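You operate a simulated robot arm through the tools that you are given. There is no shell and no other tool.

You are at the controls of a simulated two-armed robot. One attempt, no reset.

TASK
Count the steel blocks on the folding table, then put as many of the oil bottles from the folding table in the large black bucket. Then switch the yellow roller arm on. Then take the folded green cloth and put it on the front of the test table. Then put the mint tea bag on the shelf 25. Then take the blue cup and leave it in the inside of the rework bin. Then lift the felt box lid open. Do these in the order given. Set down upright: blue cup. The yellow roller arm goes clockwise seen from above, to its stop.

The check looks at the end state, three seconds after you hand in, the way a careful person would. Anything else that was tipped, shoved, dropped, spilled or broken makes it a failure. A push-on lid holds only when it is set on centred and level and pressed home; a screw cap is set on level and turned clockwise until tight. Flat cloth is picked up by pressing the open fingertips on it (5 to 10 N) and closing them slowly along it; thin cloth reads only 2 to 8 mm in the jaws.

THE ROBOT
Two 7-joint arms with two-finger parallel grippers on one trunk, on a base that drives. Base frame: it is fixed to the floor where the robot stands at the start and does not move with it; the origin is under the middle of the robot, x ahead of it, y to its left, z up. Units: cm, degrees, N and s.
The left shoulder is at the start at [12.4, 17.1, 116.2], the right one opposite. With the tool pointing down near the work surface each hand reaches from about 10 to 88 cm from the robot's upright axis, wherever it stands, measured 20 degrees to its own side. Places, roughly: blue cup (7x7x7 cm) [-450, 520, 80]; felt box lid [240, -290, 110]; folded green cloth (9x7x3 cm) [-820, 160, 70]; front of the TEST table (17x44 cm) [-728, 650, 78]; inside of the REWORK bin (21x17 cm) [-656, 654, 78]; large black bucket (29x28x27 cm) [-240, 160, 80]; mint tea bag [-825, 150, 75]; oil bottle [-225, 200, 75]; shelf 25 [-1070, 480, 150]; steel block [-225, 175, 75]; yellow roller arm [-860, 210, 80]. Payload 4.4 kg a hand.
The tool frame of a hand sits at the grasp point between the pads (the TCP): z along the fingers, y along the line on which they close. The tips reach 2.3 cm beyond it. The gripper opens to 9.4 cm. The fingers are 3.8 cm wide and 1 cm thick; the gripper's body (5.4 by 9.6 cm) begins 3.9 cm behind the TCP.
Orientation is told as [roll, pitch, yaw] about the base's x, y, z axes, in that order, counted from this pose: with the fingers straight down and closing along the base's y, the tool's x points along the base's -x, its y along +y and its z along -z.

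THE INTERFACE
- The arms move only by the tool apply_moves. It takes "left_steps", "right_steps" or both (then of equal length, played together; a hand with none holds still); each is text: rows parted by semicolons, each of 7 numbers parted by spaces: the shift along the tool's x, y, z in cm, then the turn, a rotation vector about the tool's x, y, z in degrees, then the closure in counts, from 0 (fully open) to 255 (shut). In form: dx dy dz rx ry rz hand; .... A call has 1 to 20 rows; each row is the pose to reach, as a shift and turn from the pose commanded when the call began, along the tool's axes at that moment. Each row takes 0.2 s and may step no farther than 5 cm and 8.6 degrees from the row before; otherwise, or with a gripper value out of range, the whole call is refused. A pose out of reach is approached as far as the arm can. The call stops where the force on the tool passes 40 N (or 10 N more than at its start, if that is more) or the arm is blocked; 0.2 s more then pass. Each finger travels about 7.2 cm/s and halts on what it meets, pressing with about 39 N; the grip force reading is that of the motor and also rises with nothing between the fingers. The clock runs only during rows and for 0.2 s after the last one: add rows that repeat a pose to give the fingers time. It gives the time, the measured TCP pose, the force on the tool (base axes), the opening and the grip force at its end, in the units of the frame above (readings bear some noise), with the torque about the TCP (base axes, N m) and any sound that the robot's microphone picked up.
- Cameras (640 x 400 px; columns grow to the right, rows downward): "scene" is now at [23.73, 0.2, 131.74]; the picture's right is [0.06, -1.00, 0.00], its down [-0.63, -0.04, -0.78] and it looks along [0.77, 0.05, -0.63] (base axes); focal length 280 px, centre (320, 200). "left" rides on the left gripper at [8.6, -1.6, -7.4] in its tool frame; the picture's right is [0.18, 0.98, 0.00], its down [-0.58, 0.11, -0.81] and it looks along [-0.79, 0.15, 0.59] (tool axes); focal length 243 px, centre (320, 200). "right" rides on the right gripper at [8.6, 1.6, -7.4] in its tool frame; the picture's right is [-0.18, 0.98, 0.00], its down [-0.58, -0.11, -0.81] and it looks along [-0.79, -0.15, 0.59] (tool axes); focal length 243 px, centre (320, 200). There is no depth. A picture from a camera that has moved, and an enlarged one, comes with that camera's place and axes in the base frame and with its lens. The place of the scene camera against the robot may be out by one fixed shift of up to 2.5 cm in any direction.
- grab_frame(camera): a new picture of that camera. It takes no simulated time.
- slide_trunk(by): slides the trunk up (or, below 0, down) by that many cm; the arms and the scene camera ride with it, the base frame stays. It gives what a move gives, with no picture.
- steer(legs): drives the robot by 1 to 6 legs, each [ahead, left, turn to the left] in cm, cm and degrees, along the robot's own axes; the way and the turn of a leg run together, so that a leg with both is an arc; at most 150 cm and 180 degrees a leg. The arms and the cameras ride along, it lands a little off, and it stops where it bumps. It gives what a move gives.
- turn_head(pan, tilt): turns the head with the scene camera to pan (to the left, within 80 degrees either way) and tilt (down, from -29 to 69), counted from straight ahead of the robot. It gives what a move gives.
- zoom(camera, box): a new picture of the part [left, top, right, bottom] of that camera's present view, enlarged. It takes no simulated time.
- finish_job(): hands the job in; it is judged then, once.

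Places have to be worked out from the pictures, the camera data and where the tool is seen. Open the grippers and draw the arms clear of the work before you hand the job in, unless the task says otherwise.

The tools are called as name(argument=value, ...) on one line, values as JSON. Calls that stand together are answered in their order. apply_moves: Moves the arms, as the interface text tells. Its arguments: {"type":"object","properties":{"left_steps":{"type":"string"},"right_steps":{"type":"string"}},"required":[]} The other tools are called the same way: slide_trunk (by) slides the trunk up or down; steer (legs) drives the base; turn_head (pan, tilt) turns the head that bears the scene camera; grab_frame (camera) takes a picture; zoom (camera, box) takes an enlarged picture of a part of a camera's view; finish_job () hands the job in.

At the start:

```text
t: 0.0
left_ee_pos: [54.33, 24.24, 94.75]
left_tcp_rot: [0.1, 0.1, 0.0]
left_wrist_force: [-0.1, 0.1, 0.5]
left_wrist_torque: [-0.02, -0.02, 0.0]
left_grip_width: 9.42
left_grasp_force: 0.1
right_ee_pos: [55.12, -25.85, 101.85]
right_tcp_rot: [0.0, 0.0, 0.0]
right_wrist_force: [-0.2, -0.7, -0.1]
right_wrist_torque: [0.01, -0.02, 0.0]
right_grip_width: 9.4
right_grasp_force: 0.1
trunk travel left (down, up): [-17.5, 21.3]
robot x, y, heading: [0.17, -0.23, -0.0]
head pan, tilt: [3.6, 39.1]
```

scene: 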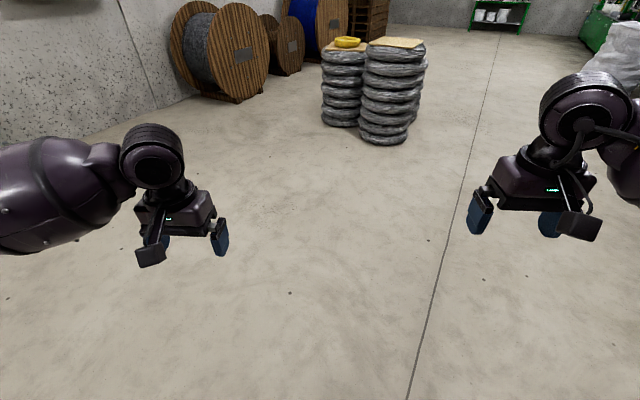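
right: 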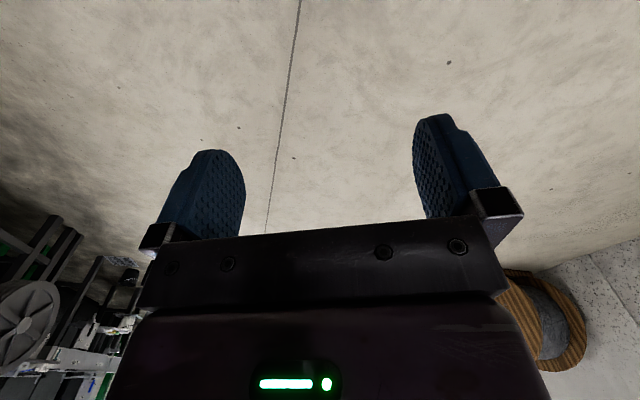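
left: 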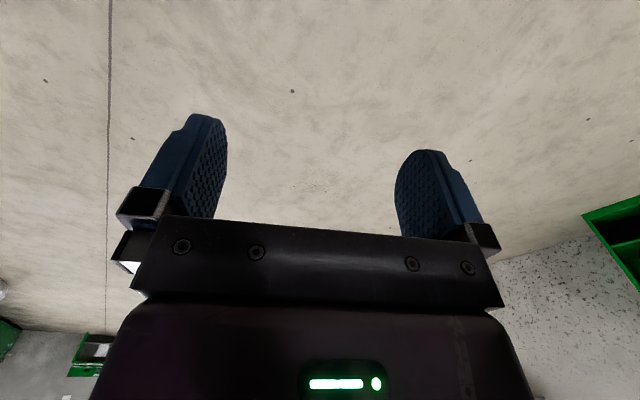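

I start by looking around: turning the head left to see the surroundings before driving to the folding table at about [-230, 180].

turn_head(pan=80, tilt=10)

grab_frame(camera="scene")

turn_head(pan=-80, tilt=10)

grab_frame(camera="scene")

```text
t: 1.5
left_ee_pos: [54.38, 24.29, 94.72]
left_tcp_rot: [0.1, -0.1, 0.0]
left_wrist_force: [-0.2, -0.3, 0.1]
left_wrist_torque: [0.03, -0.02, 0.0]
left_grip_width: 9.42
left_grasp_force: 0.1
right_ee_pos: [55.19, -25.71, 101.8]
right_tcp_rot: [0.0, 0.1, 0.1]
right_wrist_force: [0.6, 0.4, -0.5]
right_wrist_torque: [-0.02, -0.01, 0.02]
right_grip_width: 9.41
right_grasp_force: 0.1
trunk travel left (down, up): [-17.5, 21.3]
robot x, y, heading: [0.22, -0.26, 0.3]
head pan, tilt: [80.0, 10.0]
```

```text
taken
camera scene: at [16.81, 8.81, 136.37], right [0.98, -0.17, 0.0], down [-0.03, -0.17, -0.98], along [0.17, 0.97, -0.17], focal length 280 px, centre (320, 200)
```

scene: 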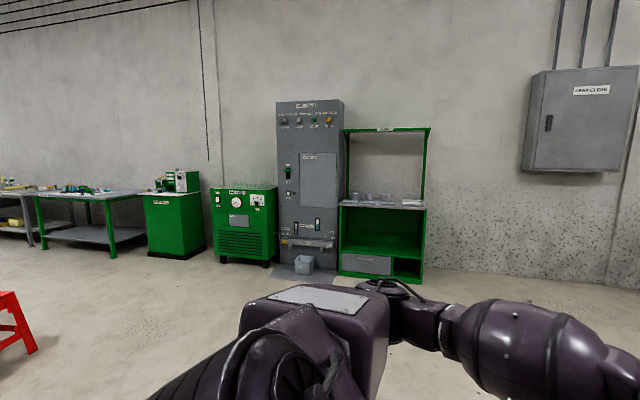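

```text
t: 4.0
left_ee_pos: [54.35, 24.25, 94.72]
left_tcp_rot: [0.0, 0.0, 0.0]
left_wrist_force: [0.2, 0.1, 0.7]
left_wrist_torque: [0.03, 0.02, 0.01]
left_grip_width: 9.41
left_grasp_force: 0.0
right_ee_pos: [55.08, -25.73, 101.75]
right_tcp_rot: [0.1, 0.1, -0.1]
right_wrist_force: [-1.3, -0.1, 0.2]
right_wrist_torque: [-0.02, -0.02, 0.01]
right_grip_width: 9.39
right_grasp_force: 0.1
trunk travel left (down, up): [-17.5, 21.3]
robot x, y, heading: [-0.2, 0.05, 0.1]
head pan, tilt: [-80.0, 10.0]
```

```text
taken
camera scene: at [16.8, -9.5, 136.38], right [-0.98, -0.17, 0.0], down [-0.03, 0.17, -0.98], along [0.17, -0.97, -0.17], focal length 280 px, centre (320, 200)
```

scene: 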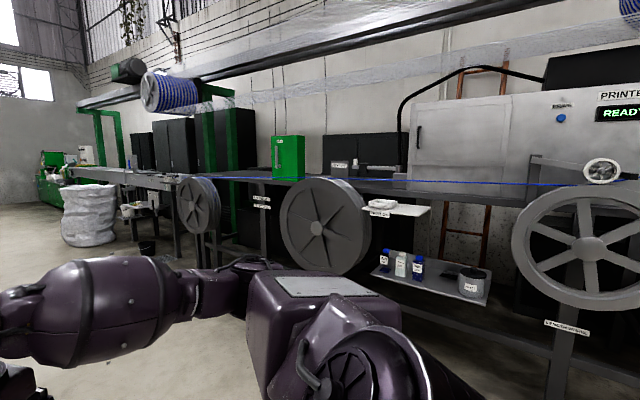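

The room is a cable workshop. I turn left by 143° on the spot to face the folding table.

steer(legs=[[0, 0, 143]])

turn_head(pan=0, tilt=15)

grab_frame(camera="scene")

```text
t: 10.2
left_ee_pos: [-57.74, 14.99, 94.68]
left_tcp_rot: [0.0, 0.0, 141.4]
left_wrist_force: [0.1, 0.2, -0.3]
left_wrist_torque: [0.0, -0.01, -0.01]
left_grip_width: 9.41
left_grasp_force: 0.0
right_ee_pos: [-27.07, 54.49, 101.78]
right_tcp_rot: [0.0, 0.0, 141.4]
right_wrist_force: [0.1, 0.4, 0.4]
right_wrist_torque: [0.05, -0.01, 0.04]
right_grip_width: 9.41
right_grasp_force: 0.1
trunk travel left (down, up): [-17.5, 21.3]
robot x, y, heading: [-0.03, 0.24, 141.8]
head pan, tilt: [-80.0, 10.0]
```

```text
t: 11.7
left_ee_pos: [-57.74, 14.92, 94.67]
left_tcp_rot: [0.0, 0.0, 141.5]
left_wrist_force: [0.6, -0.4, -0.1]
left_wrist_torque: [0.01, 0.03, 0.0]
left_grip_width: 9.39
left_grasp_force: 0.0
right_ee_pos: [-27.02, 54.54, 101.82]
right_tcp_rot: [0.0, 0.0, 141.5]
right_wrist_force: [-0.1, 0.8, 0.2]
right_wrist_torque: [0.0, 0.01, 0.0]
right_grip_width: 9.43
right_grasp_force: 0.0
trunk travel left (down, up): [-17.5, 21.3]
robot x, y, heading: [-0.39, 0.26, 141.6]
head pan, tilt: [0.0, 15.0]
```

```text
taken
camera scene: at [-19.34, 15.0, 135.56], right [0.62, 0.78, 0.0], down [0.2, -0.16, -0.97], along [-0.76, 0.6, -0.26], focal length 280 px, centre (320, 200)
```

scene: 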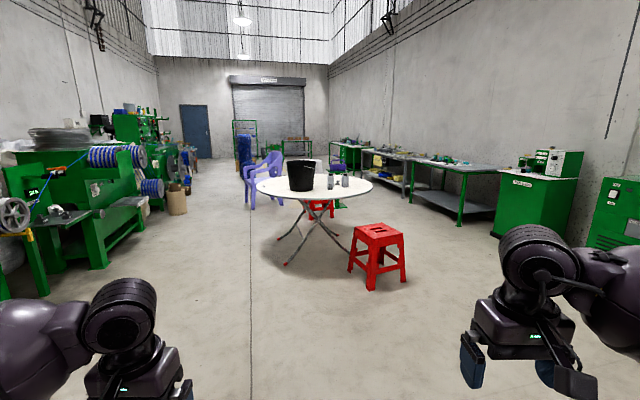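

zoom(camera="scene", box=[230, 140, 430, 265])

```text
3.20 times, centred on (330, 202) of scene
camera zoom: at [-19.34, 15.0, 135.56], right [0.62, 0.78, 0.0], down [0.2, -0.16, -0.97], along [-0.76, 0.6, -0.26], focal length 895 px, centre (288, 192)
```

zoom: 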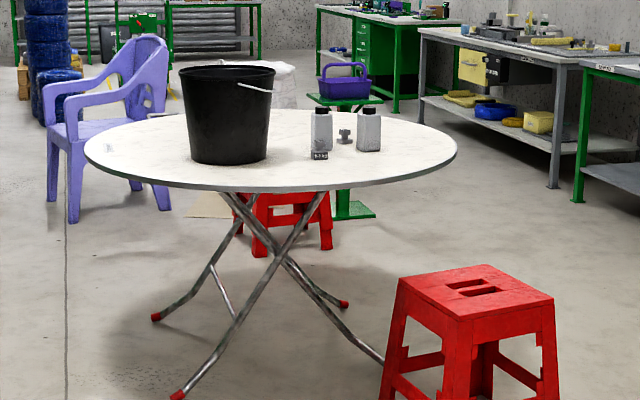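

The folding table is a round one centred near [-237, 181] with the bucket, two grey bottles and some small metal item; a red stool stands on the +x side. I raise the trunk so hands clear everything and drive closer for a proper look.

slide_trunk(by=18)

steer(legs=[[0, 0, 1], [100, 0, 0], [70, 0, 0]])

turn_head(pan=0, tilt=30)

grab_frame(camera="scene")

```text
t: 13.7
left_ee_pos: [-57.66, 14.83, 112.67]
left_tcp_rot: [0.0, 0.0, 141.4]
left_wrist_force: [-0.3, 0.6, 0.3]
left_wrist_torque: [-0.02, 0.02, -0.02]
left_grip_width: 9.41
left_grasp_force: 0.1
right_ee_pos: [-27.18, 54.55, 119.67]
right_tcp_rot: [-0.1, 0.1, 141.5]
right_wrist_force: [-0.3, -1.2, 0.2]
right_wrist_torque: [0.01, 0.01, -0.02]
right_grip_width: 9.41
right_grasp_force: 0.1
trunk travel left (down, up): [-35.5, 3.3]
robot x, y, heading: [-0.26, 0.0, 141.4]
head pan, tilt: [0.0, 15.0]
```

```text
t: 22.7
left_ee_pos: [-191.76, 118.18, 112.67]
left_tcp_rot: [0.0, -0.1, 141.7]
left_wrist_force: [-0.2, 0.4, -0.7]
left_wrist_torque: [0.0, -0.04, 0.0]
left_grip_width: 9.4
left_grasp_force: 0.1
right_ee_pos: [-161.27, 158.04, 119.72]
right_tcp_rot: [-0.1, 0.0, 141.8]
right_wrist_force: [-0.3, 0.3, -0.7]
right_wrist_torque: [-0.02, 0.01, -0.03]
right_grip_width: 9.38
right_grasp_force: 0.2
trunk travel left (down, up): [-35.5, 3.3]
robot x, y, heading: [-133.94, 103.91, 141.9]
head pan, tilt: [0.0, 15.0]
```

```text
t: 23.4
left_ee_pos: [-191.68, 118.18, 112.77]
left_tcp_rot: [0.0, -0.1, 141.9]
left_wrist_force: [-0.9, -0.4, 0.0]
left_wrist_torque: [0.02, -0.03, 0.03]
left_grip_width: 9.4
left_grasp_force: 0.0
right_ee_pos: [-161.36, 157.94, 119.84]
right_tcp_rot: [0.0, 0.0, 141.7]
right_wrist_force: [-0.2, 0.4, 0.1]
right_wrist_torque: [0.01, 0.03, -0.03]
right_grip_width: 9.4
right_grasp_force: 0.1
trunk travel left (down, up): [-35.5, 3.3]
robot x, y, heading: [-133.54, 103.93, 141.7]
head pan, tilt: [0.0, 30.0]
```

```text
taken
camera scene: at [-145.54, 112.41, 152.23], right [0.62, 0.79, 0.0], down [0.39, -0.31, -0.87], along [-0.68, 0.54, -0.5], focal length 280 px, centre (320, 200)
```

scene: 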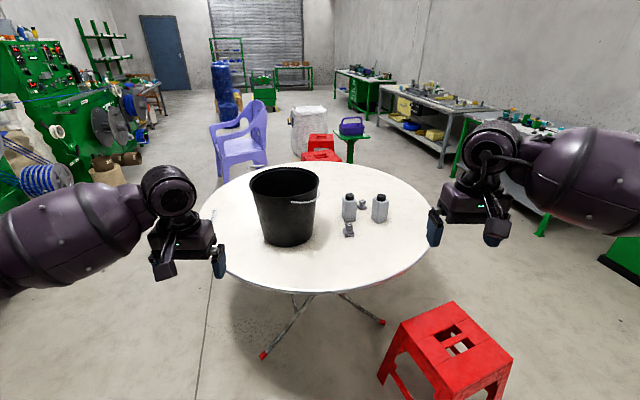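

zoom(camera="scene", box=[200, 150, 440, 300])

zoom(camera="scene", box=[320, 175, 416, 245])

```text
2.67 times, centred on (320, 225) of scene
camera zoom: at [-145.54, 112.41, 152.23], right [0.62, 0.79, 0.0], down [0.39, -0.31, -0.87], along [-0.68, 0.54, -0.5], focal length 746 px, centre (320, 133)
```

zoom: 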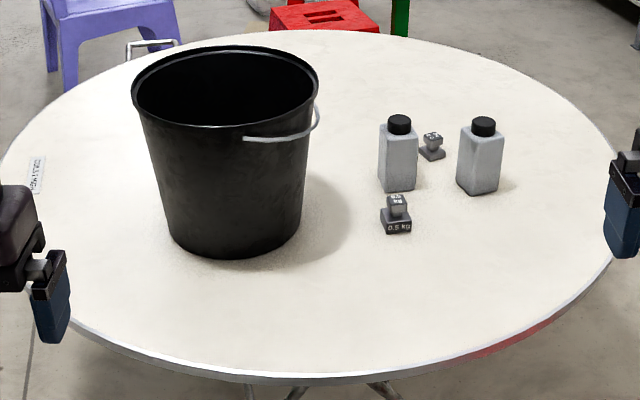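

```text
5.71 times, centred on (368, 210) of scene
camera zoom: at [-145.54, 112.41, 152.23], right [0.62, 0.79, 0.0], down [0.39, -0.31, -0.87], along [-0.68, 0.54, -0.5], focal length 1598 px, centre (46, 143)
```

zoom: 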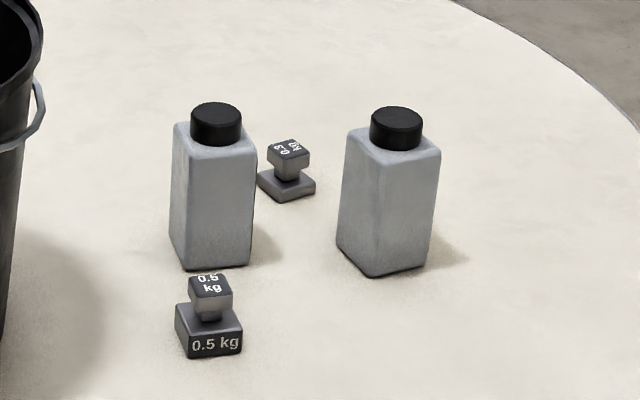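

Two weight-like steel blocks are visible so far, and two bottles; the bucket hides part of the table. I check behind the bucket with the left hand camera.

grab_frame(camera="left")

grab_frame(camera="right")

```text
taken
camera left: at [-184.02, 113.96, 120.23], right [-0.46, -0.89, 0.0], down [-0.52, 0.27, 0.81], along [-0.71, 0.37, -0.59], focal length 243 px, centre (320, 200)
```

left: 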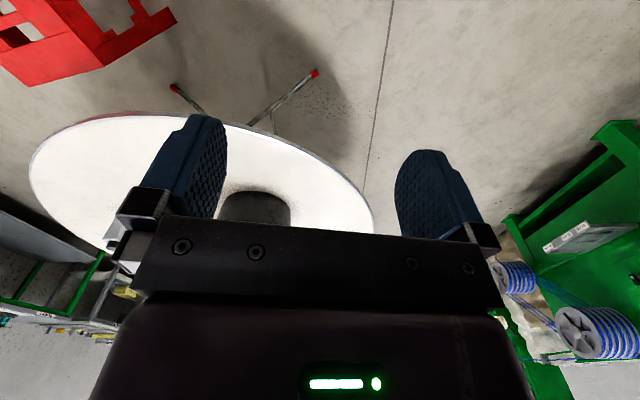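

```text
taken
camera right: at [-155.56, 151.3, 127.28], right [-0.75, -0.66, 0.0], down [-0.39, 0.44, 0.81], along [-0.53, 0.61, -0.59], focal length 243 px, centre (320, 200)
```

right: 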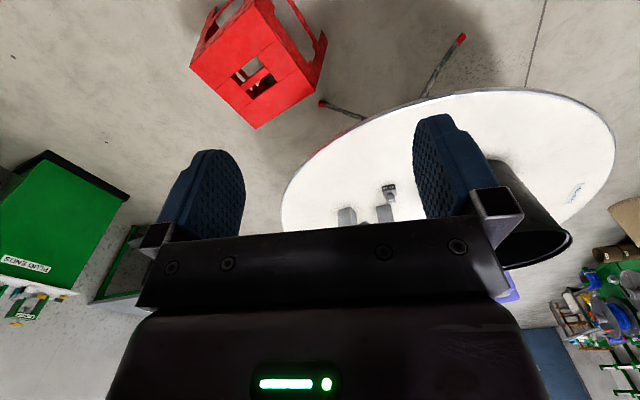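

Bottles appear near (-227,196) and (-218,207), blocks near (-218,186) and (-232,210), bucket near (-234,164). I drive around to the left side to see what the bucket hides.

steer(legs=[[0, 74, 0], [60, 0, 0], [0, 0, -42]])

grab_frame(camera="scene")

```text
t: 35.4
left_ee_pos: [-260.98, 131.82, 112.72]
left_tcp_rot: [0.0, 0.0, 99.6]
left_wrist_force: [-0.3, -0.8, 0.2]
left_wrist_torque: [0.01, -0.02, -0.02]
left_grip_width: 9.42
left_grasp_force: 0.2
right_ee_pos: [-211.85, 140.84, 119.71]
right_tcp_rot: [0.0, -0.1, 99.6]
right_wrist_force: [-0.2, 0.3, -1.0]
right_wrist_torque: [0.02, -0.01, 0.0]
right_grip_width: 9.39
right_grasp_force: 0.0
trunk travel left (down, up): [-35.5, 3.3]
robot x, y, heading: [-228.08, 82.4, 99.7]
head pan, tilt: [0.0, 30.0]
```

```text
taken
camera scene: at [-230.53, 96.32, 152.23], right [0.99, 0.17, 0.0], down [0.08, -0.49, -0.87], along [-0.14, 0.85, -0.5], focal length 280 px, centre (320, 200)
```

scene: 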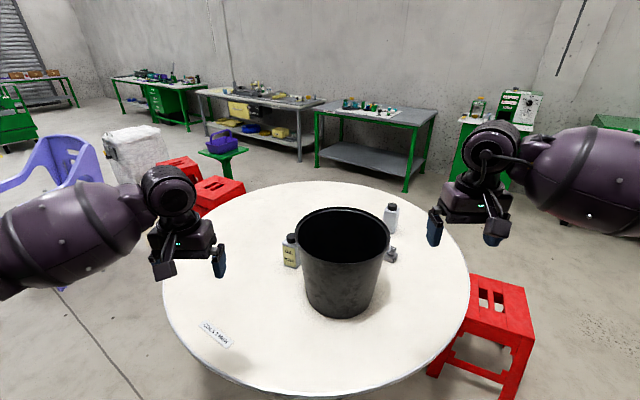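

zoom(camera="scene", box=[180, 170, 460, 345])

zoom(camera="scene", box=[270, 190, 430, 290])

```text
2.29 times, centred on (320, 258) of scene
camera zoom: at [-230.53, 96.32, 152.23], right [0.99, 0.17, 0.0], down [0.08, -0.49, -0.87], along [-0.14, 0.85, -0.5], focal length 639 px, centre (320, 69)
```

zoom: 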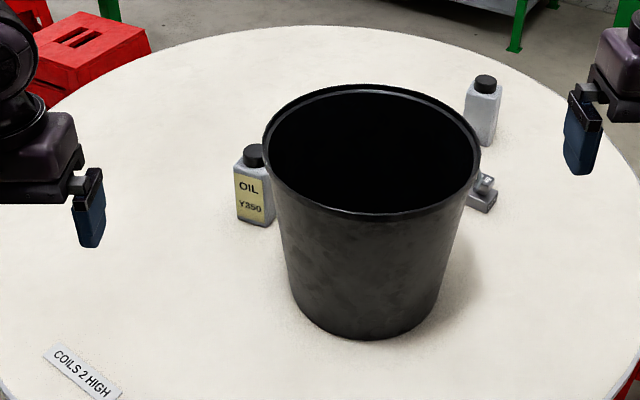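

```text
4.00 times, centred on (350, 240) of scene
camera zoom: at [-230.53, 96.32, 152.23], right [0.99, 0.17, 0.0], down [0.08, -0.49, -0.87], along [-0.14, 0.85, -0.5], focal length 1119 px, centre (200, 40)
```

zoom: 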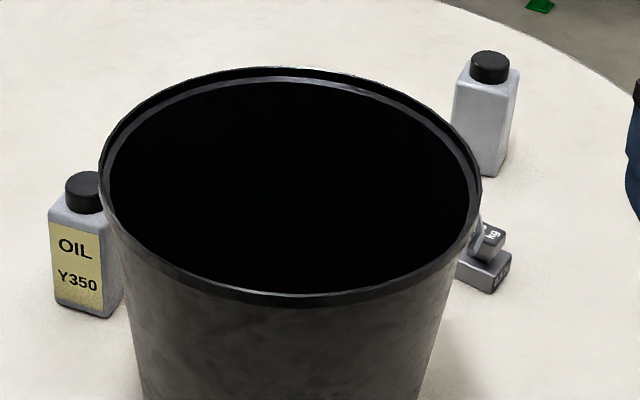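

A third bottle labelled "OIL Y350" sits behind the bucket at about (-255,175). I go to the -x side to see the remaining hidden zone and the labels.

steer(legs=[[0, 86, 0], [70, 0, 0], [0, 0, -72]])

grab_frame(camera="scene")

zoom(camera="scene", box=[220, 150, 420, 275])

```text
t: 50.0
left_ee_pos: [-285.75, 182.41, 112.62]
left_tcp_rot: [-0.1, -0.1, 25.3]
left_wrist_force: [0.3, 0.2, -0.5]
left_wrist_torque: [0.01, -0.01, 0.04]
left_grip_width: 9.42
left_grasp_force: 0.0
right_ee_pos: [-263.77, 137.58, 119.68]
right_tcp_rot: [0.0, 0.0, 25.3]
right_wrist_force: [0.2, 0.6, -1.0]
right_wrist_torque: [-0.02, 0.03, -0.02]
right_grip_width: 9.4
right_grasp_force: 0.1
trunk travel left (down, up): [-35.5, 3.3]
robot x, y, heading: [-324.17, 137.44, 25.2]
head pan, tilt: [0.0, 30.0]
```

```text
taken
camera scene: at [-311.4, 143.05, 152.22], right [0.43, -0.9, 0.0], down [-0.45, -0.21, -0.87], along [0.78, 0.37, -0.5], focal length 280 px, centre (320, 200)
```

scene: 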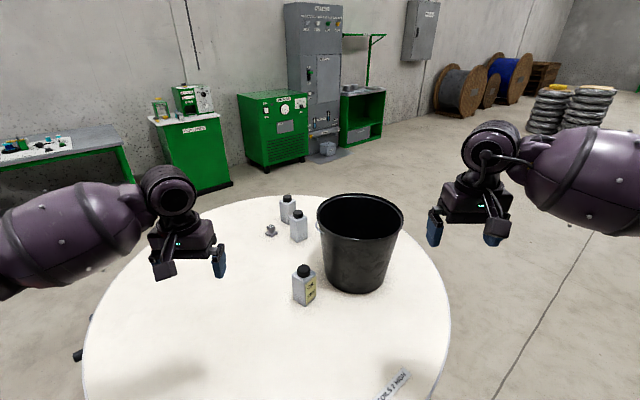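

```text
3.20 times, centred on (320, 212) of scene
camera zoom: at [-311.4, 143.05, 152.22], right [0.43, -0.9, 0.0], down [-0.45, -0.21, -0.87], along [0.78, 0.37, -0.5], focal length 895 px, centre (320, 160)
```

zoom: 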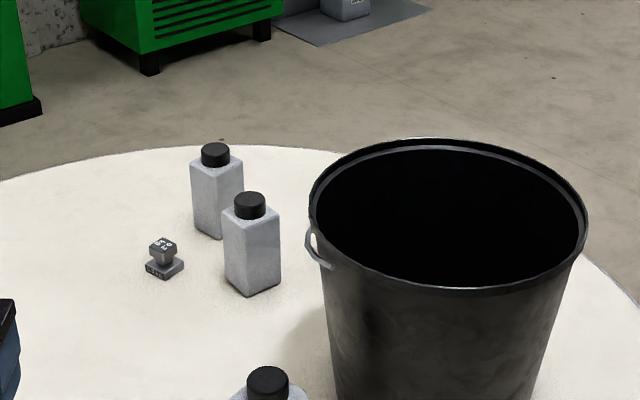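

Clear picture now: three bottles and two steel blocks (with one at (-218,186) hidden here by the bucket), so two bottles go in. I drive round to the +x/+y side to check the remaining labels and table area.

steer(legs=[[2, -75, 0], [81, -27, 0], [81, -27, 0], [73, 120, 0], [0, 0, 165]])

grab_frame(camera="scene")

zoom(camera="scene", box=[220, 130, 420, 255])

```text
t: 71.5
left_ee_pos: [-74.74, 226.7, 112.48]
left_tcp_rot: [-0.2, 0.1, 26.3]
left_wrist_force: [0.2, 1.8, -0.4]
left_wrist_torque: [-0.06, 0.02, -0.02]
left_grip_width: 9.42
left_grasp_force: 0.1
right_ee_pos: [-51.89, 182.21, 119.78]
right_tcp_rot: [-0.2, 0.1, 26.4]
right_wrist_force: [-0.9, 0.8, 0.0]
right_wrist_torque: [-0.08, -0.01, 0.0]
right_grip_width: 9.41
right_grasp_force: 0.1
trunk travel left (down, up): [-35.5, 3.3]
robot x, y, heading: [-112.66, 180.17, 26.6]
head pan, tilt: [0.0, 30.0]
stopped in leg 4: the robot was blocked; the commanded pose is now the measured one
```

```text
taken
camera scene: at [-99.63, 187.08, 152.18], right [0.44, -0.9, 0.0], down [-0.45, -0.23, -0.86], along [0.78, 0.38, -0.5], focal length 280 px, centre (320, 200)
```

scene: 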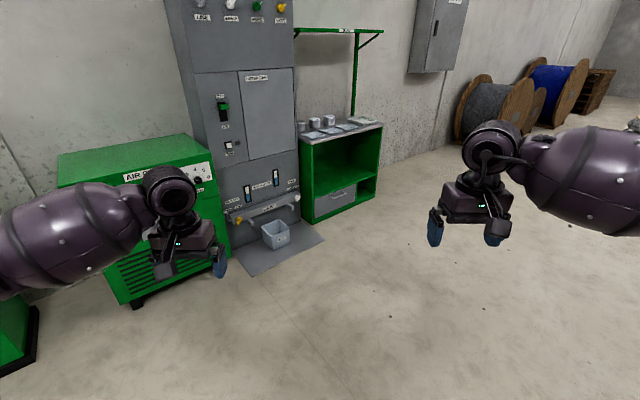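

```text
3.20 times, centred on (320, 192) of scene
camera zoom: at [-99.63, 187.08, 152.18], right [0.44, -0.9, 0.0], down [-0.45, -0.23, -0.86], along [0.78, 0.38, -0.5], focal length 895 px, centre (320, 224)
```

zoom: 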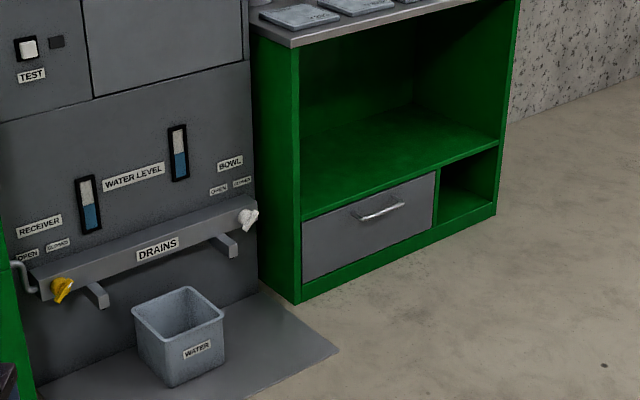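

The drive was blocked at (-113,180); likely the red stool at the robot's side. I look left/behind with the head before moving.

turn_head(pan=80, tilt=55)

grab_frame(camera="scene")

```text
t: 73.0
left_ee_pos: [-74.76, 226.21, 112.75]
left_tcp_rot: [0.0, 0.0, 26.2]
left_wrist_force: [0.8, -0.1, -0.9]
left_wrist_torque: [0.01, -0.02, 0.02]
left_grip_width: 9.4
left_grasp_force: 0.0
right_ee_pos: [-51.99, 181.61, 119.81]
right_tcp_rot: [-0.1, 0.1, 26.2]
right_wrist_force: [-0.6, 0.3, 0.4]
right_wrist_torque: [-0.01, 0.02, 0.01]
right_grip_width: 9.41
right_grasp_force: 0.1
trunk travel left (down, up): [-35.5, 3.3]
robot x, y, heading: [-112.79, 180.24, 26.4]
head pan, tilt: [80.0, 55.0]
```

```text
taken
camera scene: at [-109.85, 189.43, 148.62], right [0.96, 0.28, 0.0], down [0.23, -0.79, -0.57], along [-0.16, 0.55, -0.82], focal length 280 px, centre (320, 200)
```

scene: 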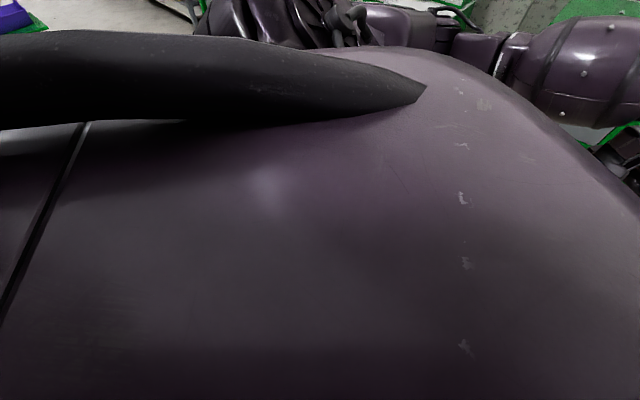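

The shoulder hides that side. I move 35 cm away along +x, then turn to face the table.

steer(legs=[[32, -16, 0], [0, 0, 160]])

turn_head(pan=0, tilt=35)

grab_frame(camera="scene")

zoom(camera="scene", box=[220, 110, 420, 235])

```text
t: 81.7
left_ee_pos: [-130.03, 153.3, 112.77]
left_tcp_rot: [0.1, -0.1, -177.3]
left_wrist_force: [-0.2, -0.1, 0.9]
left_wrist_torque: [-0.01, -0.01, 0.0]
left_grip_width: 9.41
left_grasp_force: 0.1
right_ee_pos: [-133.33, 203.41, 119.77]
right_tcp_rot: [0.0, 0.0, -177.2]
right_wrist_force: [-0.2, 0.3, 0.3]
right_wrist_torque: [0.01, -0.02, 0.0]
right_grip_width: 9.4
right_grasp_force: 0.0
trunk travel left (down, up): [-35.5, 3.3]
robot x, y, heading: [-76.7, 180.34, -177.2]
head pan, tilt: [80.0, 55.0]
```

```text
t: 83.3
left_ee_pos: [-130.02, 153.38, 112.71]
left_tcp_rot: [0.0, 0.0, -177.3]
left_wrist_force: [-0.5, -0.4, -0.1]
left_wrist_torque: [-0.03, 0.01, 0.02]
left_grip_width: 9.44
left_grasp_force: 0.1
right_ee_pos: [-133.37, 203.39, 119.83]
right_tcp_rot: [-0.2, 0.1, -177.2]
right_wrist_force: [0.3, -0.5, 0.0]
right_wrist_torque: [0.02, -0.01, 0.02]
right_grip_width: 9.41
right_grasp_force: 0.1
trunk travel left (down, up): [-35.5, 3.3]
robot x, y, heading: [-76.95, 179.84, -177.4]
head pan, tilt: [0.0, 35.0]
```

```text
taken
camera scene: at [-91.44, 179.2, 151.44], right [-0.05, 1.0, 0.0], down [0.57, 0.03, -0.82], along [-0.82, -0.04, -0.57], focal length 280 px, centre (320, 200)
```

scene: 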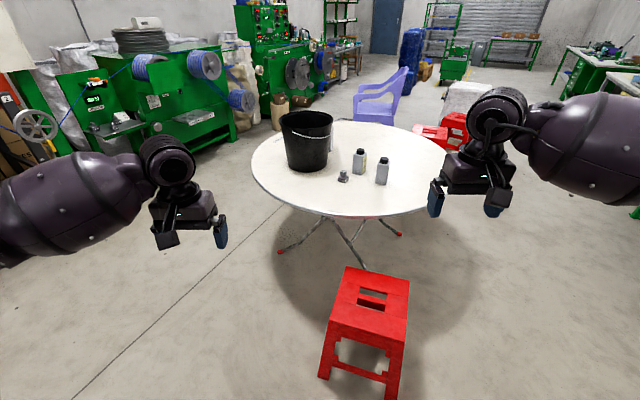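

```text
3.20 times, centred on (320, 172) of scene
camera zoom: at [-91.44, 179.2, 151.44], right [-0.05, 1.0, 0.0], down [0.57, 0.03, -0.82], along [-0.82, -0.04, -0.57], focal length 895 px, centre (320, 288)
```

zoom: 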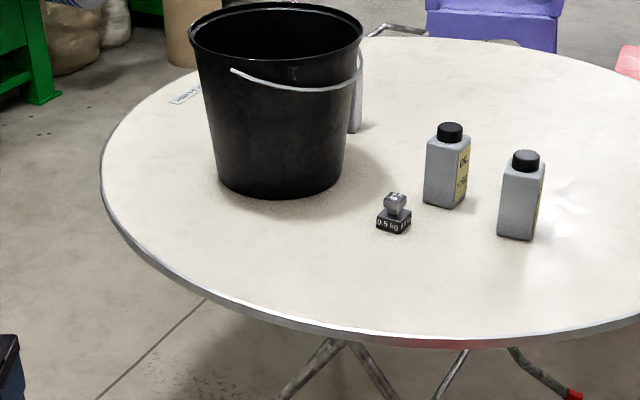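

Both front bottles also show OIL labels: three oil bottles, two steel blocks. The stool was not moved. I now drive to a stand near (-172,134), heading 153°, from which bottles and bucket are all in reach.

steer(legs=[[37, 78, 0], [0, 0, -29.6], [60, -2, 0]])

turn_head(pan=-10, tilt=40)

grab_frame(camera="scene")

```text
t: 94.7
left_ee_pos: [-223.41, 136.07, 112.67]
left_tcp_rot: [0.1, 0.0, 153.1]
left_wrist_force: [-0.4, 0.9, 0.5]
left_wrist_torque: [0.01, -0.02, 0.04]
left_grip_width: 9.41
left_grasp_force: 0.1
right_ee_pos: [-201.54, 181.0, 119.76]
right_tcp_rot: [0.0, 0.1, 153.1]
right_wrist_force: [-0.3, 0.7, 0.3]
right_wrist_torque: [-0.02, -0.01, 0.01]
right_grip_width: 9.41
right_grasp_force: 0.1
trunk travel left (down, up): [-35.5, 3.3]
robot x, y, heading: [-164.25, 133.08, 153.2]
head pan, tilt: [0.0, 35.0]
```

```text
t: 95.4
left_ee_pos: [-223.45, 136.03, 112.81]
left_tcp_rot: [0.0, 0.1, 153.1]
left_wrist_force: [-0.2, -0.3, -0.5]
left_wrist_torque: [0.0, 0.02, -0.01]
left_grip_width: 9.4
left_grasp_force: 0.0
right_ee_pos: [-201.38, 181.01, 119.72]
right_tcp_rot: [-0.2, -0.1, 153.1]
right_wrist_force: [0.3, -0.4, 0.4]
right_wrist_torque: [-0.01, -0.01, 0.03]
right_grip_width: 9.41
right_grasp_force: 0.1
trunk travel left (down, up): [-35.5, 3.3]
robot x, y, heading: [-164.01, 133.36, 153.2]
head pan, tilt: [-10.0, 40.0]
```

```text
taken
camera scene: at [-175.84, 140.34, 150.69], right [0.6, 0.8, 0.0], down [0.51, -0.39, -0.77], along [-0.61, 0.46, -0.64], focal length 280 px, centre (320, 200)
```

scene: 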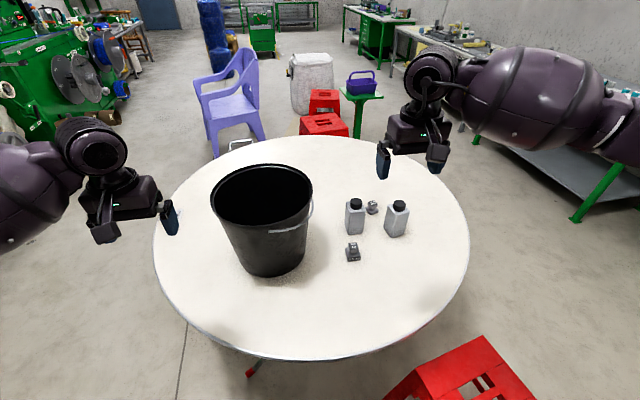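

I check the scene camera's offset against the right gripper and move 8 cm closer.

steer(legs=[[8, 0, 0]])

zoom(camera="scene", box=[310, 110, 470, 210])

zoom(camera="scene", box=[200, 150, 440, 300])

grab_frame(camera="right")

```text
t: 96.5
left_ee_pos: [-230.66, 139.72, 112.71]
left_tcp_rot: [-0.1, 0.0, 153.0]
left_wrist_force: [-1.2, 1.0, 0.5]
left_wrist_torque: [-0.02, -0.03, 0.0]
left_grip_width: 9.4
left_grasp_force: 0.0
right_ee_pos: [-208.74, 184.81, 119.73]
right_tcp_rot: [-0.1, 0.1, 153.0]
right_wrist_force: [-0.1, 0.1, 0.4]
right_wrist_torque: [0.02, -0.03, 0.0]
right_grip_width: 9.42
right_grasp_force: 0.0
trunk travel left (down, up): [-35.5, 3.3]
robot x, y, heading: [-171.18, 136.9, 153.0]
head pan, tilt: [-10.0, 40.0]
```

```text
4.00 times, centred on (390, 160) of scene
camera zoom: at [-183.19, 144.09, 150.68], right [0.6, 0.8, 0.0], down [0.51, -0.39, -0.77], along [-0.61, 0.46, -0.64], focal length 1119 px, centre (40, 360)
```

zoom: 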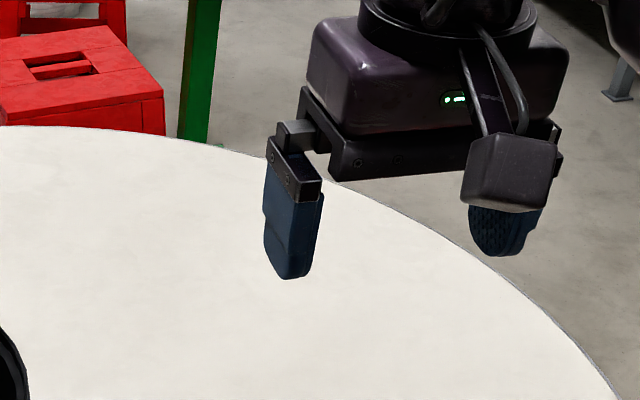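

```text
2.67 times, centred on (320, 225) of scene
camera zoom: at [-183.19, 144.09, 150.68], right [0.6, 0.8, 0.0], down [0.51, -0.39, -0.77], along [-0.61, 0.46, -0.64], focal length 746 px, centre (320, 133)
```

zoom: 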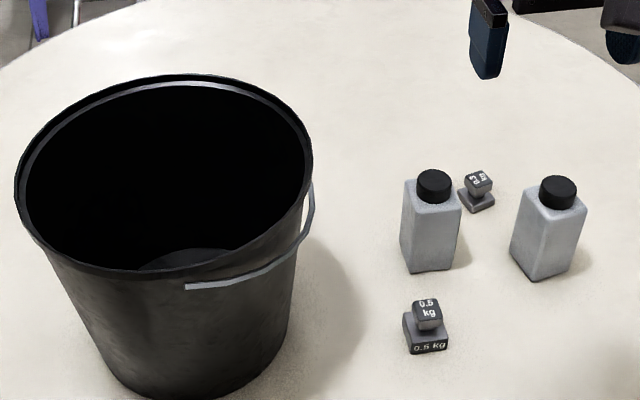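

```text
taken
camera right: at [-201.76, 179.31, 127.23], right [-0.61, -0.79, 0.0], down [-0.47, 0.36, 0.81], along [-0.64, 0.49, -0.59], focal length 243 px, centre (320, 200)
```

right: 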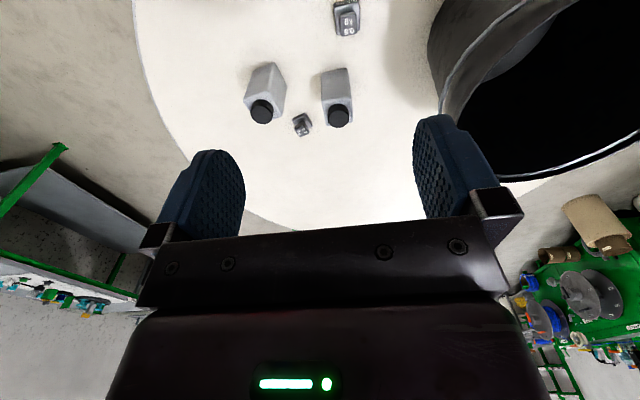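

Hand-camera rays put bottle caps near (-227.6,194.3) and (-217.6,206.3) with the bottle tops around z 84-87. I bring the right hand closer for a second view to triangulate heights.

apply_moves(right_steps="-2 0 4 0 0 0 0; -4 0 8 0 0 0 0; -6 0 12 0 0 0 0; -8 0 15 0 0 0 0; -8 0 15 0 0 0 0")

grab_frame(camera="right")

```text
t: 97.7
left_ee_pos: [-230.55, 139.67, 112.74]
left_tcp_rot: [-0.1, 0.0, 153.0]
left_wrist_force: [0.2, 0.8, -0.2]
left_wrist_torque: [-0.02, 0.01, 0.0]
left_grip_width: 9.37
left_grasp_force: 0.1
right_ee_pos: [-215.76, 188.31, 104.72]
right_tcp_rot: [-0.1, 0.0, 153.1]
right_wrist_force: [0.5, -0.1, -0.9]
right_wrist_torque: [-0.02, 0.01, -0.01]
right_grip_width: 9.41
right_grasp_force: 0.0
trunk travel left (down, up): [-35.5, 3.3]
robot x, y, heading: [-170.89, 136.85, 153.2]
head pan, tilt: [-10.0, 40.0]
```

```text
taken
camera right: at [-208.69, 182.87, 112.16], right [-0.61, -0.79, 0.0], down [-0.47, 0.36, 0.81], along [-0.64, 0.49, -0.59], focal length 243 px, centre (320, 200)
```

right: 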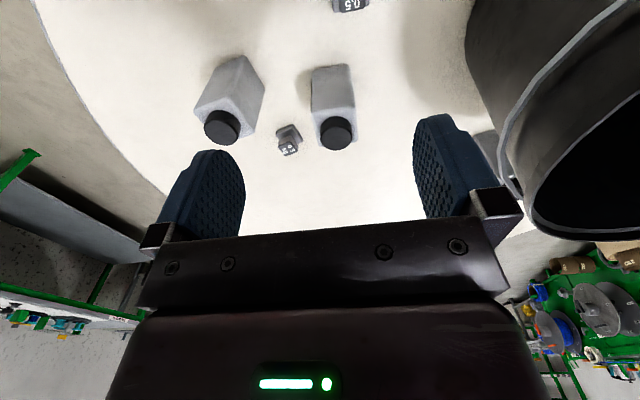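

Triangulation gives bottle 1 around (-226.8,193.8), cap top z≈86±2. I move over it with jaws turned 5° to match its faces, still above the cap, and check.

apply_moves(right_steps="-4 0 1 0 0 2 0; -8 0 2 0 0 4 0; -12.3 0 3.5 0 0 5 0; -12.3 0 6.7 0 0 5 0; -12.3 0 6.7 0 0 5 0")

grab_frame(camera="right")

zoom(camera="scene", box=[300, 120, 460, 220])

```text
t: 98.9
left_ee_pos: [-230.67, 139.64, 112.67]
left_tcp_rot: [-0.2, 0.0, 152.9]
left_wrist_force: [1.1, 0.1, -0.5]
left_wrist_torque: [0.03, -0.01, 0.01]
left_grip_width: 9.4
left_grasp_force: 0.0
right_ee_pos: [-226.84, 193.94, 98.08]
right_tcp_rot: [0.0, -0.1, 148.1]
right_wrist_force: [-0.4, -0.2, 0.2]
right_wrist_torque: [0.04, -0.05, -0.03]
right_grip_width: 9.41
right_grasp_force: 0.1
trunk travel left (down, up): [-35.5, 3.3]
robot x, y, heading: [-171.14, 136.61, 153.0]
head pan, tilt: [-10.0, 40.0]
```

```text
taken
camera right: at [-220.34, 187.93, 105.6], right [-0.68, -0.74, 0.0], down [-0.44, 0.4, 0.81], along [-0.59, 0.55, -0.59], focal length 243 px, centre (320, 200)
```

right: 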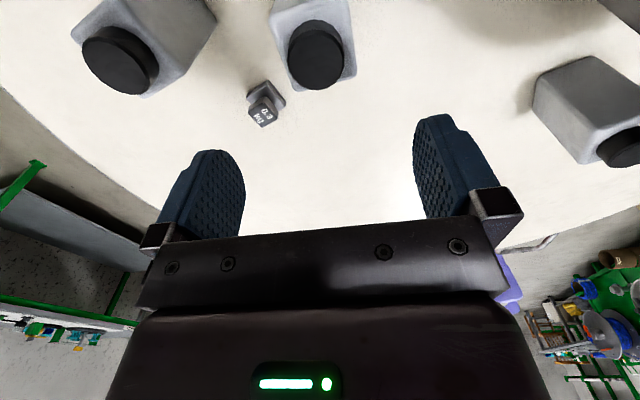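

```text
4.00 times, centred on (380, 170) of scene
camera zoom: at [-183.14, 143.97, 150.69], right [0.6, 0.8, 0.0], down [0.51, -0.39, -0.77], along [-0.61, 0.46, -0.64], focal length 1119 px, centre (80, 320)
```

zoom: 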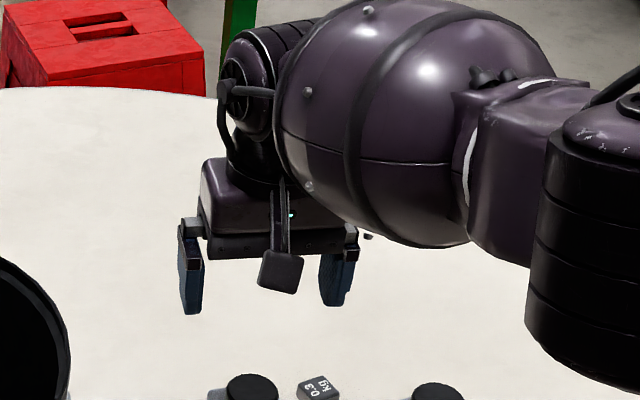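

Refined: bottle 1 axis at about (-225.8,193.3), cap top z≈87.3. I shift +1.2 cm in tool x and lower so the palm stops just above the cap, checking at part height first.

apply_moves(right_steps="1.2 0 0 0 0 0 0; 1.2 0 4 0 0 0 0; 1.2 0 8 0 0 0 0; 1.2 0 10 0 0 0 0; 1.2 0 10 0 0 0 0")

grab_frame(camera="right")

zoom(camera="scene", box=[300, 150, 460, 250])

```text
t: 100.1
left_ee_pos: [-230.61, 139.83, 112.79]
left_tcp_rot: [0.0, -0.1, 153.0]
left_wrist_force: [-0.1, 0.9, -0.3]
left_wrist_torque: [-0.05, 0.0, -0.04]
left_grip_width: 9.39
left_grasp_force: 0.0
right_ee_pos: [-224.46, 192.67, 90.05]
right_tcp_rot: [0.0, 0.0, 148.0]
right_wrist_force: [0.8, -0.1, 0.9]
right_wrist_torque: [0.02, 0.01, -0.02]
right_grip_width: 9.4
right_grasp_force: 0.1
right hand out of reach, approached as far as the arm can: row 3, 4, 5
trunk travel left (down, up): [-35.5, 3.3]
robot x, y, heading: [-170.98, 136.67, 153.0]
head pan, tilt: [-10.0, 40.0]
```

```text
taken
camera right: at [-217.96, 186.63, 97.65], right [-0.68, -0.74, 0.0], down [-0.44, 0.4, 0.81], along [-0.59, 0.55, -0.59], focal length 243 px, centre (320, 200)
```

right: 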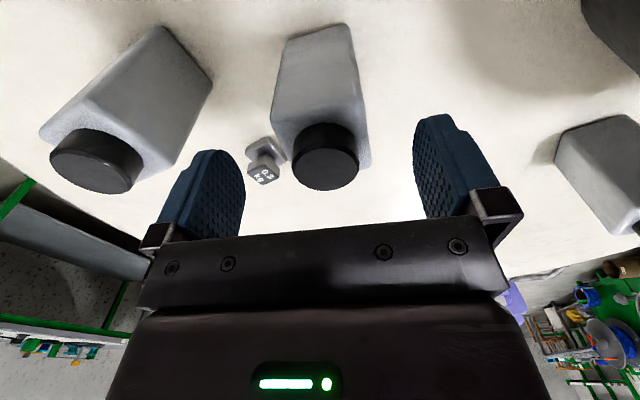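

```text
4.00 times, centred on (380, 200) of scene
camera zoom: at [-183.04, 144.07, 150.69], right [0.6, 0.8, 0.0], down [0.51, -0.39, -0.77], along [-0.61, 0.46, -0.64], focal length 1119 px, centre (80, 200)
```

zoom: 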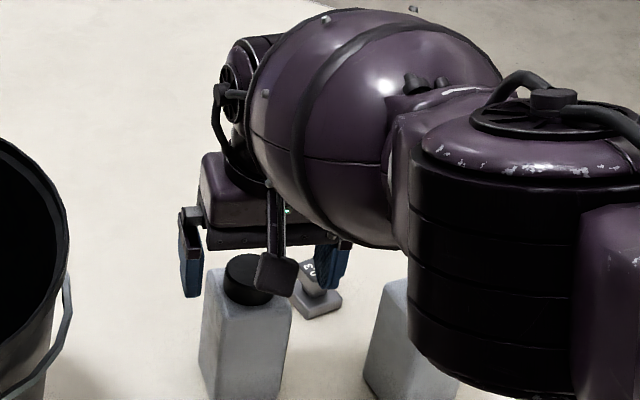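

The bottle is centred between the fingers but with the trunk this high the arm cannot reach lower. I raise the right hand, pull the left hand back from the bucket, then lower the trunk.

apply_moves(right_steps="0 0 -4 0 0 0 0; 0 0 -8 0 0 0 0; 0 0 -12 0 0 0 0; 0 0 -16 0 0 0 0; 0 0 -16 0 0 0 0", left_steps="4 0 -2 0 0 0 0; 8 0 -4 0 0 0 0; 12 0 -6 0 0 0 0; 16 0 -8 0 0 0 0; 20 0 -8 0 0 0 0")

slide_trunk(by=-16)

grab_frame(camera="scene")

grab_frame(camera="right")

```text
t: 101.3
left_ee_pos: [-213.62, 131.02, 120.88]
left_tcp_rot: [-0.1, 0.0, 153.0]
left_wrist_force: [0.5, 0.3, -0.1]
left_wrist_torque: [0.0, -0.04, 0.01]
left_grip_width: 9.39
left_grasp_force: 0.0
left hand out of reach, approached as far as the arm can: row 5
right_ee_pos: [-229.5, 192.58, 104.01]
right_tcp_rot: [-0.4, 0.0, 147.4]
right_wrist_force: [0.2, -0.2, 0.2]
right_wrist_torque: [0.01, 0.03, -0.01]
right_grip_width: 9.38
right_grasp_force: 0.0
right hand out of reach, approached as far as the arm can: row 1, 2, 3, 4, 5
trunk travel left (down, up): [-35.5, 3.3]
robot x, y, heading: [-171.23, 136.75, 152.9]
head pan, tilt: [-10.0, 40.0]
```

```text
t: 102.4
left_ee_pos: [-214.24, 131.32, 109.26]
left_tcp_rot: [0.0, 3.6, 153.1]
left_wrist_force: [0.4, -0.4, 0.1]
left_wrist_torque: [-0.04, -0.01, 0.01]
left_grip_width: 9.42
left_grasp_force: 0.0
right_ee_pos: [-229.43, 192.46, 89.7]
right_tcp_rot: [-1.1, 4.2, 147.4]
right_wrist_force: [2.6, -2.0, 14.2]
right_wrist_torque: [0.43, -0.5, -0.14]
right_grip_width: 9.33
right_grasp_force: 0.0
trunk travel left (down, up): [-26.1, 12.7]
robot x, y, heading: [-171.26, 136.71, 153.2]
head pan, tilt: [-10.0, 40.0]
stopped: the force on the tool passed its limit at 266 N (the readings are from after the stop); the commanded pose is now the measured one
```

```text
taken
camera scene: at [-185.47, 145.17, 140.92], right [0.6, 0.8, 0.0], down [0.51, -0.39, -0.77], along [-0.61, 0.46, -0.64], focal length 280 px, centre (320, 200)
```

scene: 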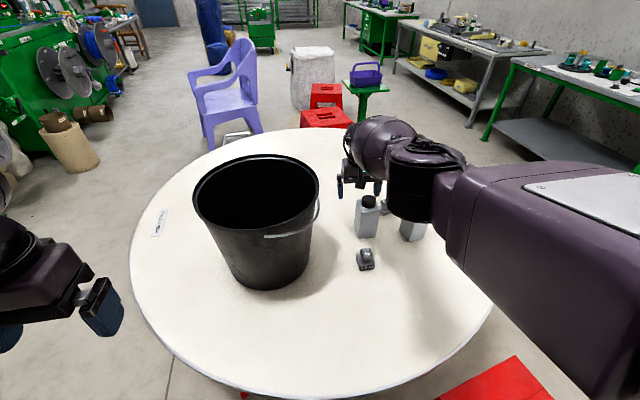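

```text
taken
camera right: at [-223.52, 186.45, 97.72], right [-0.68, -0.73, -0.03], down [-0.49, 0.42, 0.76], along [-0.54, 0.54, -0.65], focal length 243 px, centre (320, 200)
```

right: 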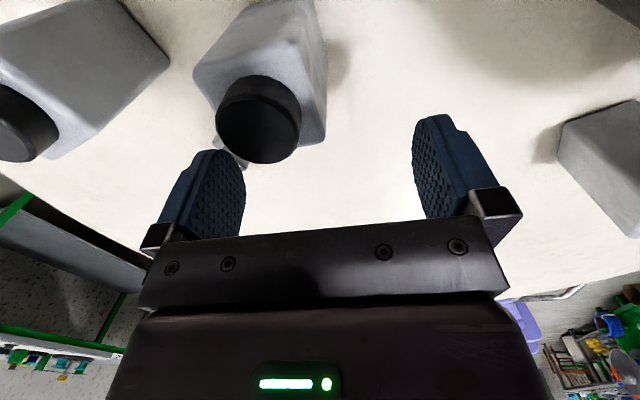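

The trunk move stopped on a tool force; the right hand must be touching the bottle's top. I zoom in to see before lifting away.

zoom(camera="scene", box=[310, 100, 470, 280])

zoom(camera="right", box=[140, 0, 360, 240])

```text
2.22 times, centred on (390, 190) of scene
camera zoom: at [-185.47, 145.17, 140.92], right [0.6, 0.8, 0.0], down [0.51, -0.39, -0.77], along [-0.61, 0.46, -0.64], focal length 622 px, centre (164, 222)
```

zoom: 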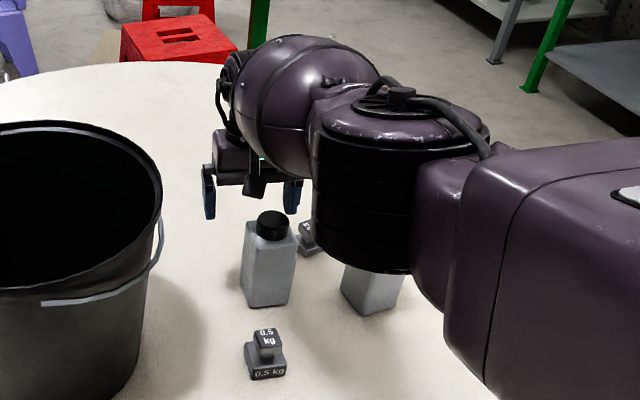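

```text
1.67 times, centred on (250, 120) of right
camera zoom: at [-223.52, 186.45, 97.72], right [-0.68, -0.73, -0.03], down [-0.49, 0.42, 0.76], along [-0.54, 0.54, -0.65], focal length 404 px, centre (437, 333)
```

zoom: 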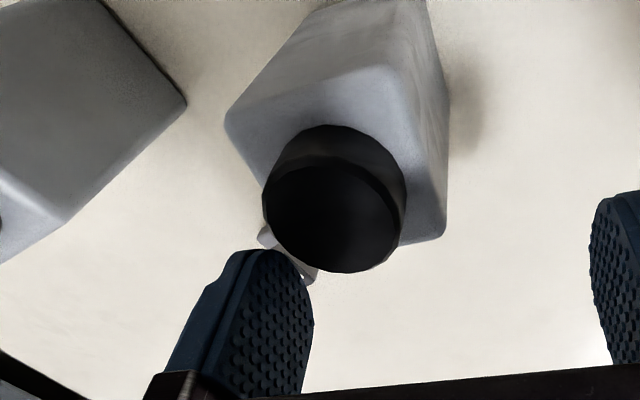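

The right elbow has come down onto bottle 2's cap. I raise the trunk straight back up to release it.

slide_trunk(by=9)

zoom(camera="scene", box=[310, 100, 470, 280])

grab_frame(camera="right")

```text
t: 103.6
left_ee_pos: [-214.27, 131.53, 118.32]
left_tcp_rot: [0.0, 3.7, 153.0]
left_wrist_force: [0.0, -1.3, -0.6]
left_wrist_torque: [-0.03, -0.02, -0.01]
left_grip_width: 9.4
left_grasp_force: 0.0
right_ee_pos: [-229.84, 192.68, 103.97]
right_tcp_rot: [-0.6, 0.2, 147.5]
right_wrist_force: [0.4, -0.1, 0.3]
right_wrist_torque: [0.02, 0.01, -0.02]
right_grip_width: 9.4
right_grasp_force: 0.0
trunk travel left (down, up): [-35.1, 3.7]
robot x, y, heading: [-171.42, 136.3, 153.2]
head pan, tilt: [-10.0, 40.0]
```

```text
2.22 times, centred on (390, 190) of scene
camera zoom: at [-183.14, 144.08, 150.27], right [0.6, 0.8, 0.0], down [0.51, -0.39, -0.77], along [-0.61, 0.46, -0.64], focal length 622 px, centre (164, 222)
```

zoom: 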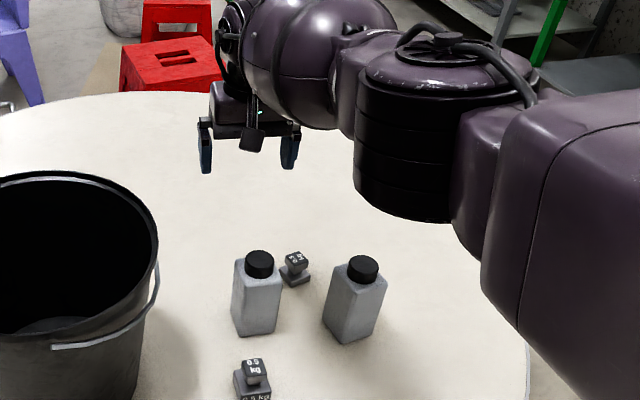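

```text
taken
camera right: at [-223.42, 186.52, 111.39], right [-0.68, -0.73, -0.01], down [-0.44, 0.4, 0.81], along [-0.58, 0.56, -0.59], focal length 243 px, centre (320, 200)
```

right: 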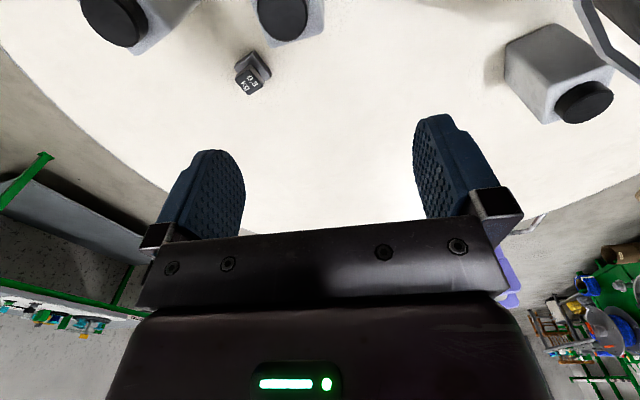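

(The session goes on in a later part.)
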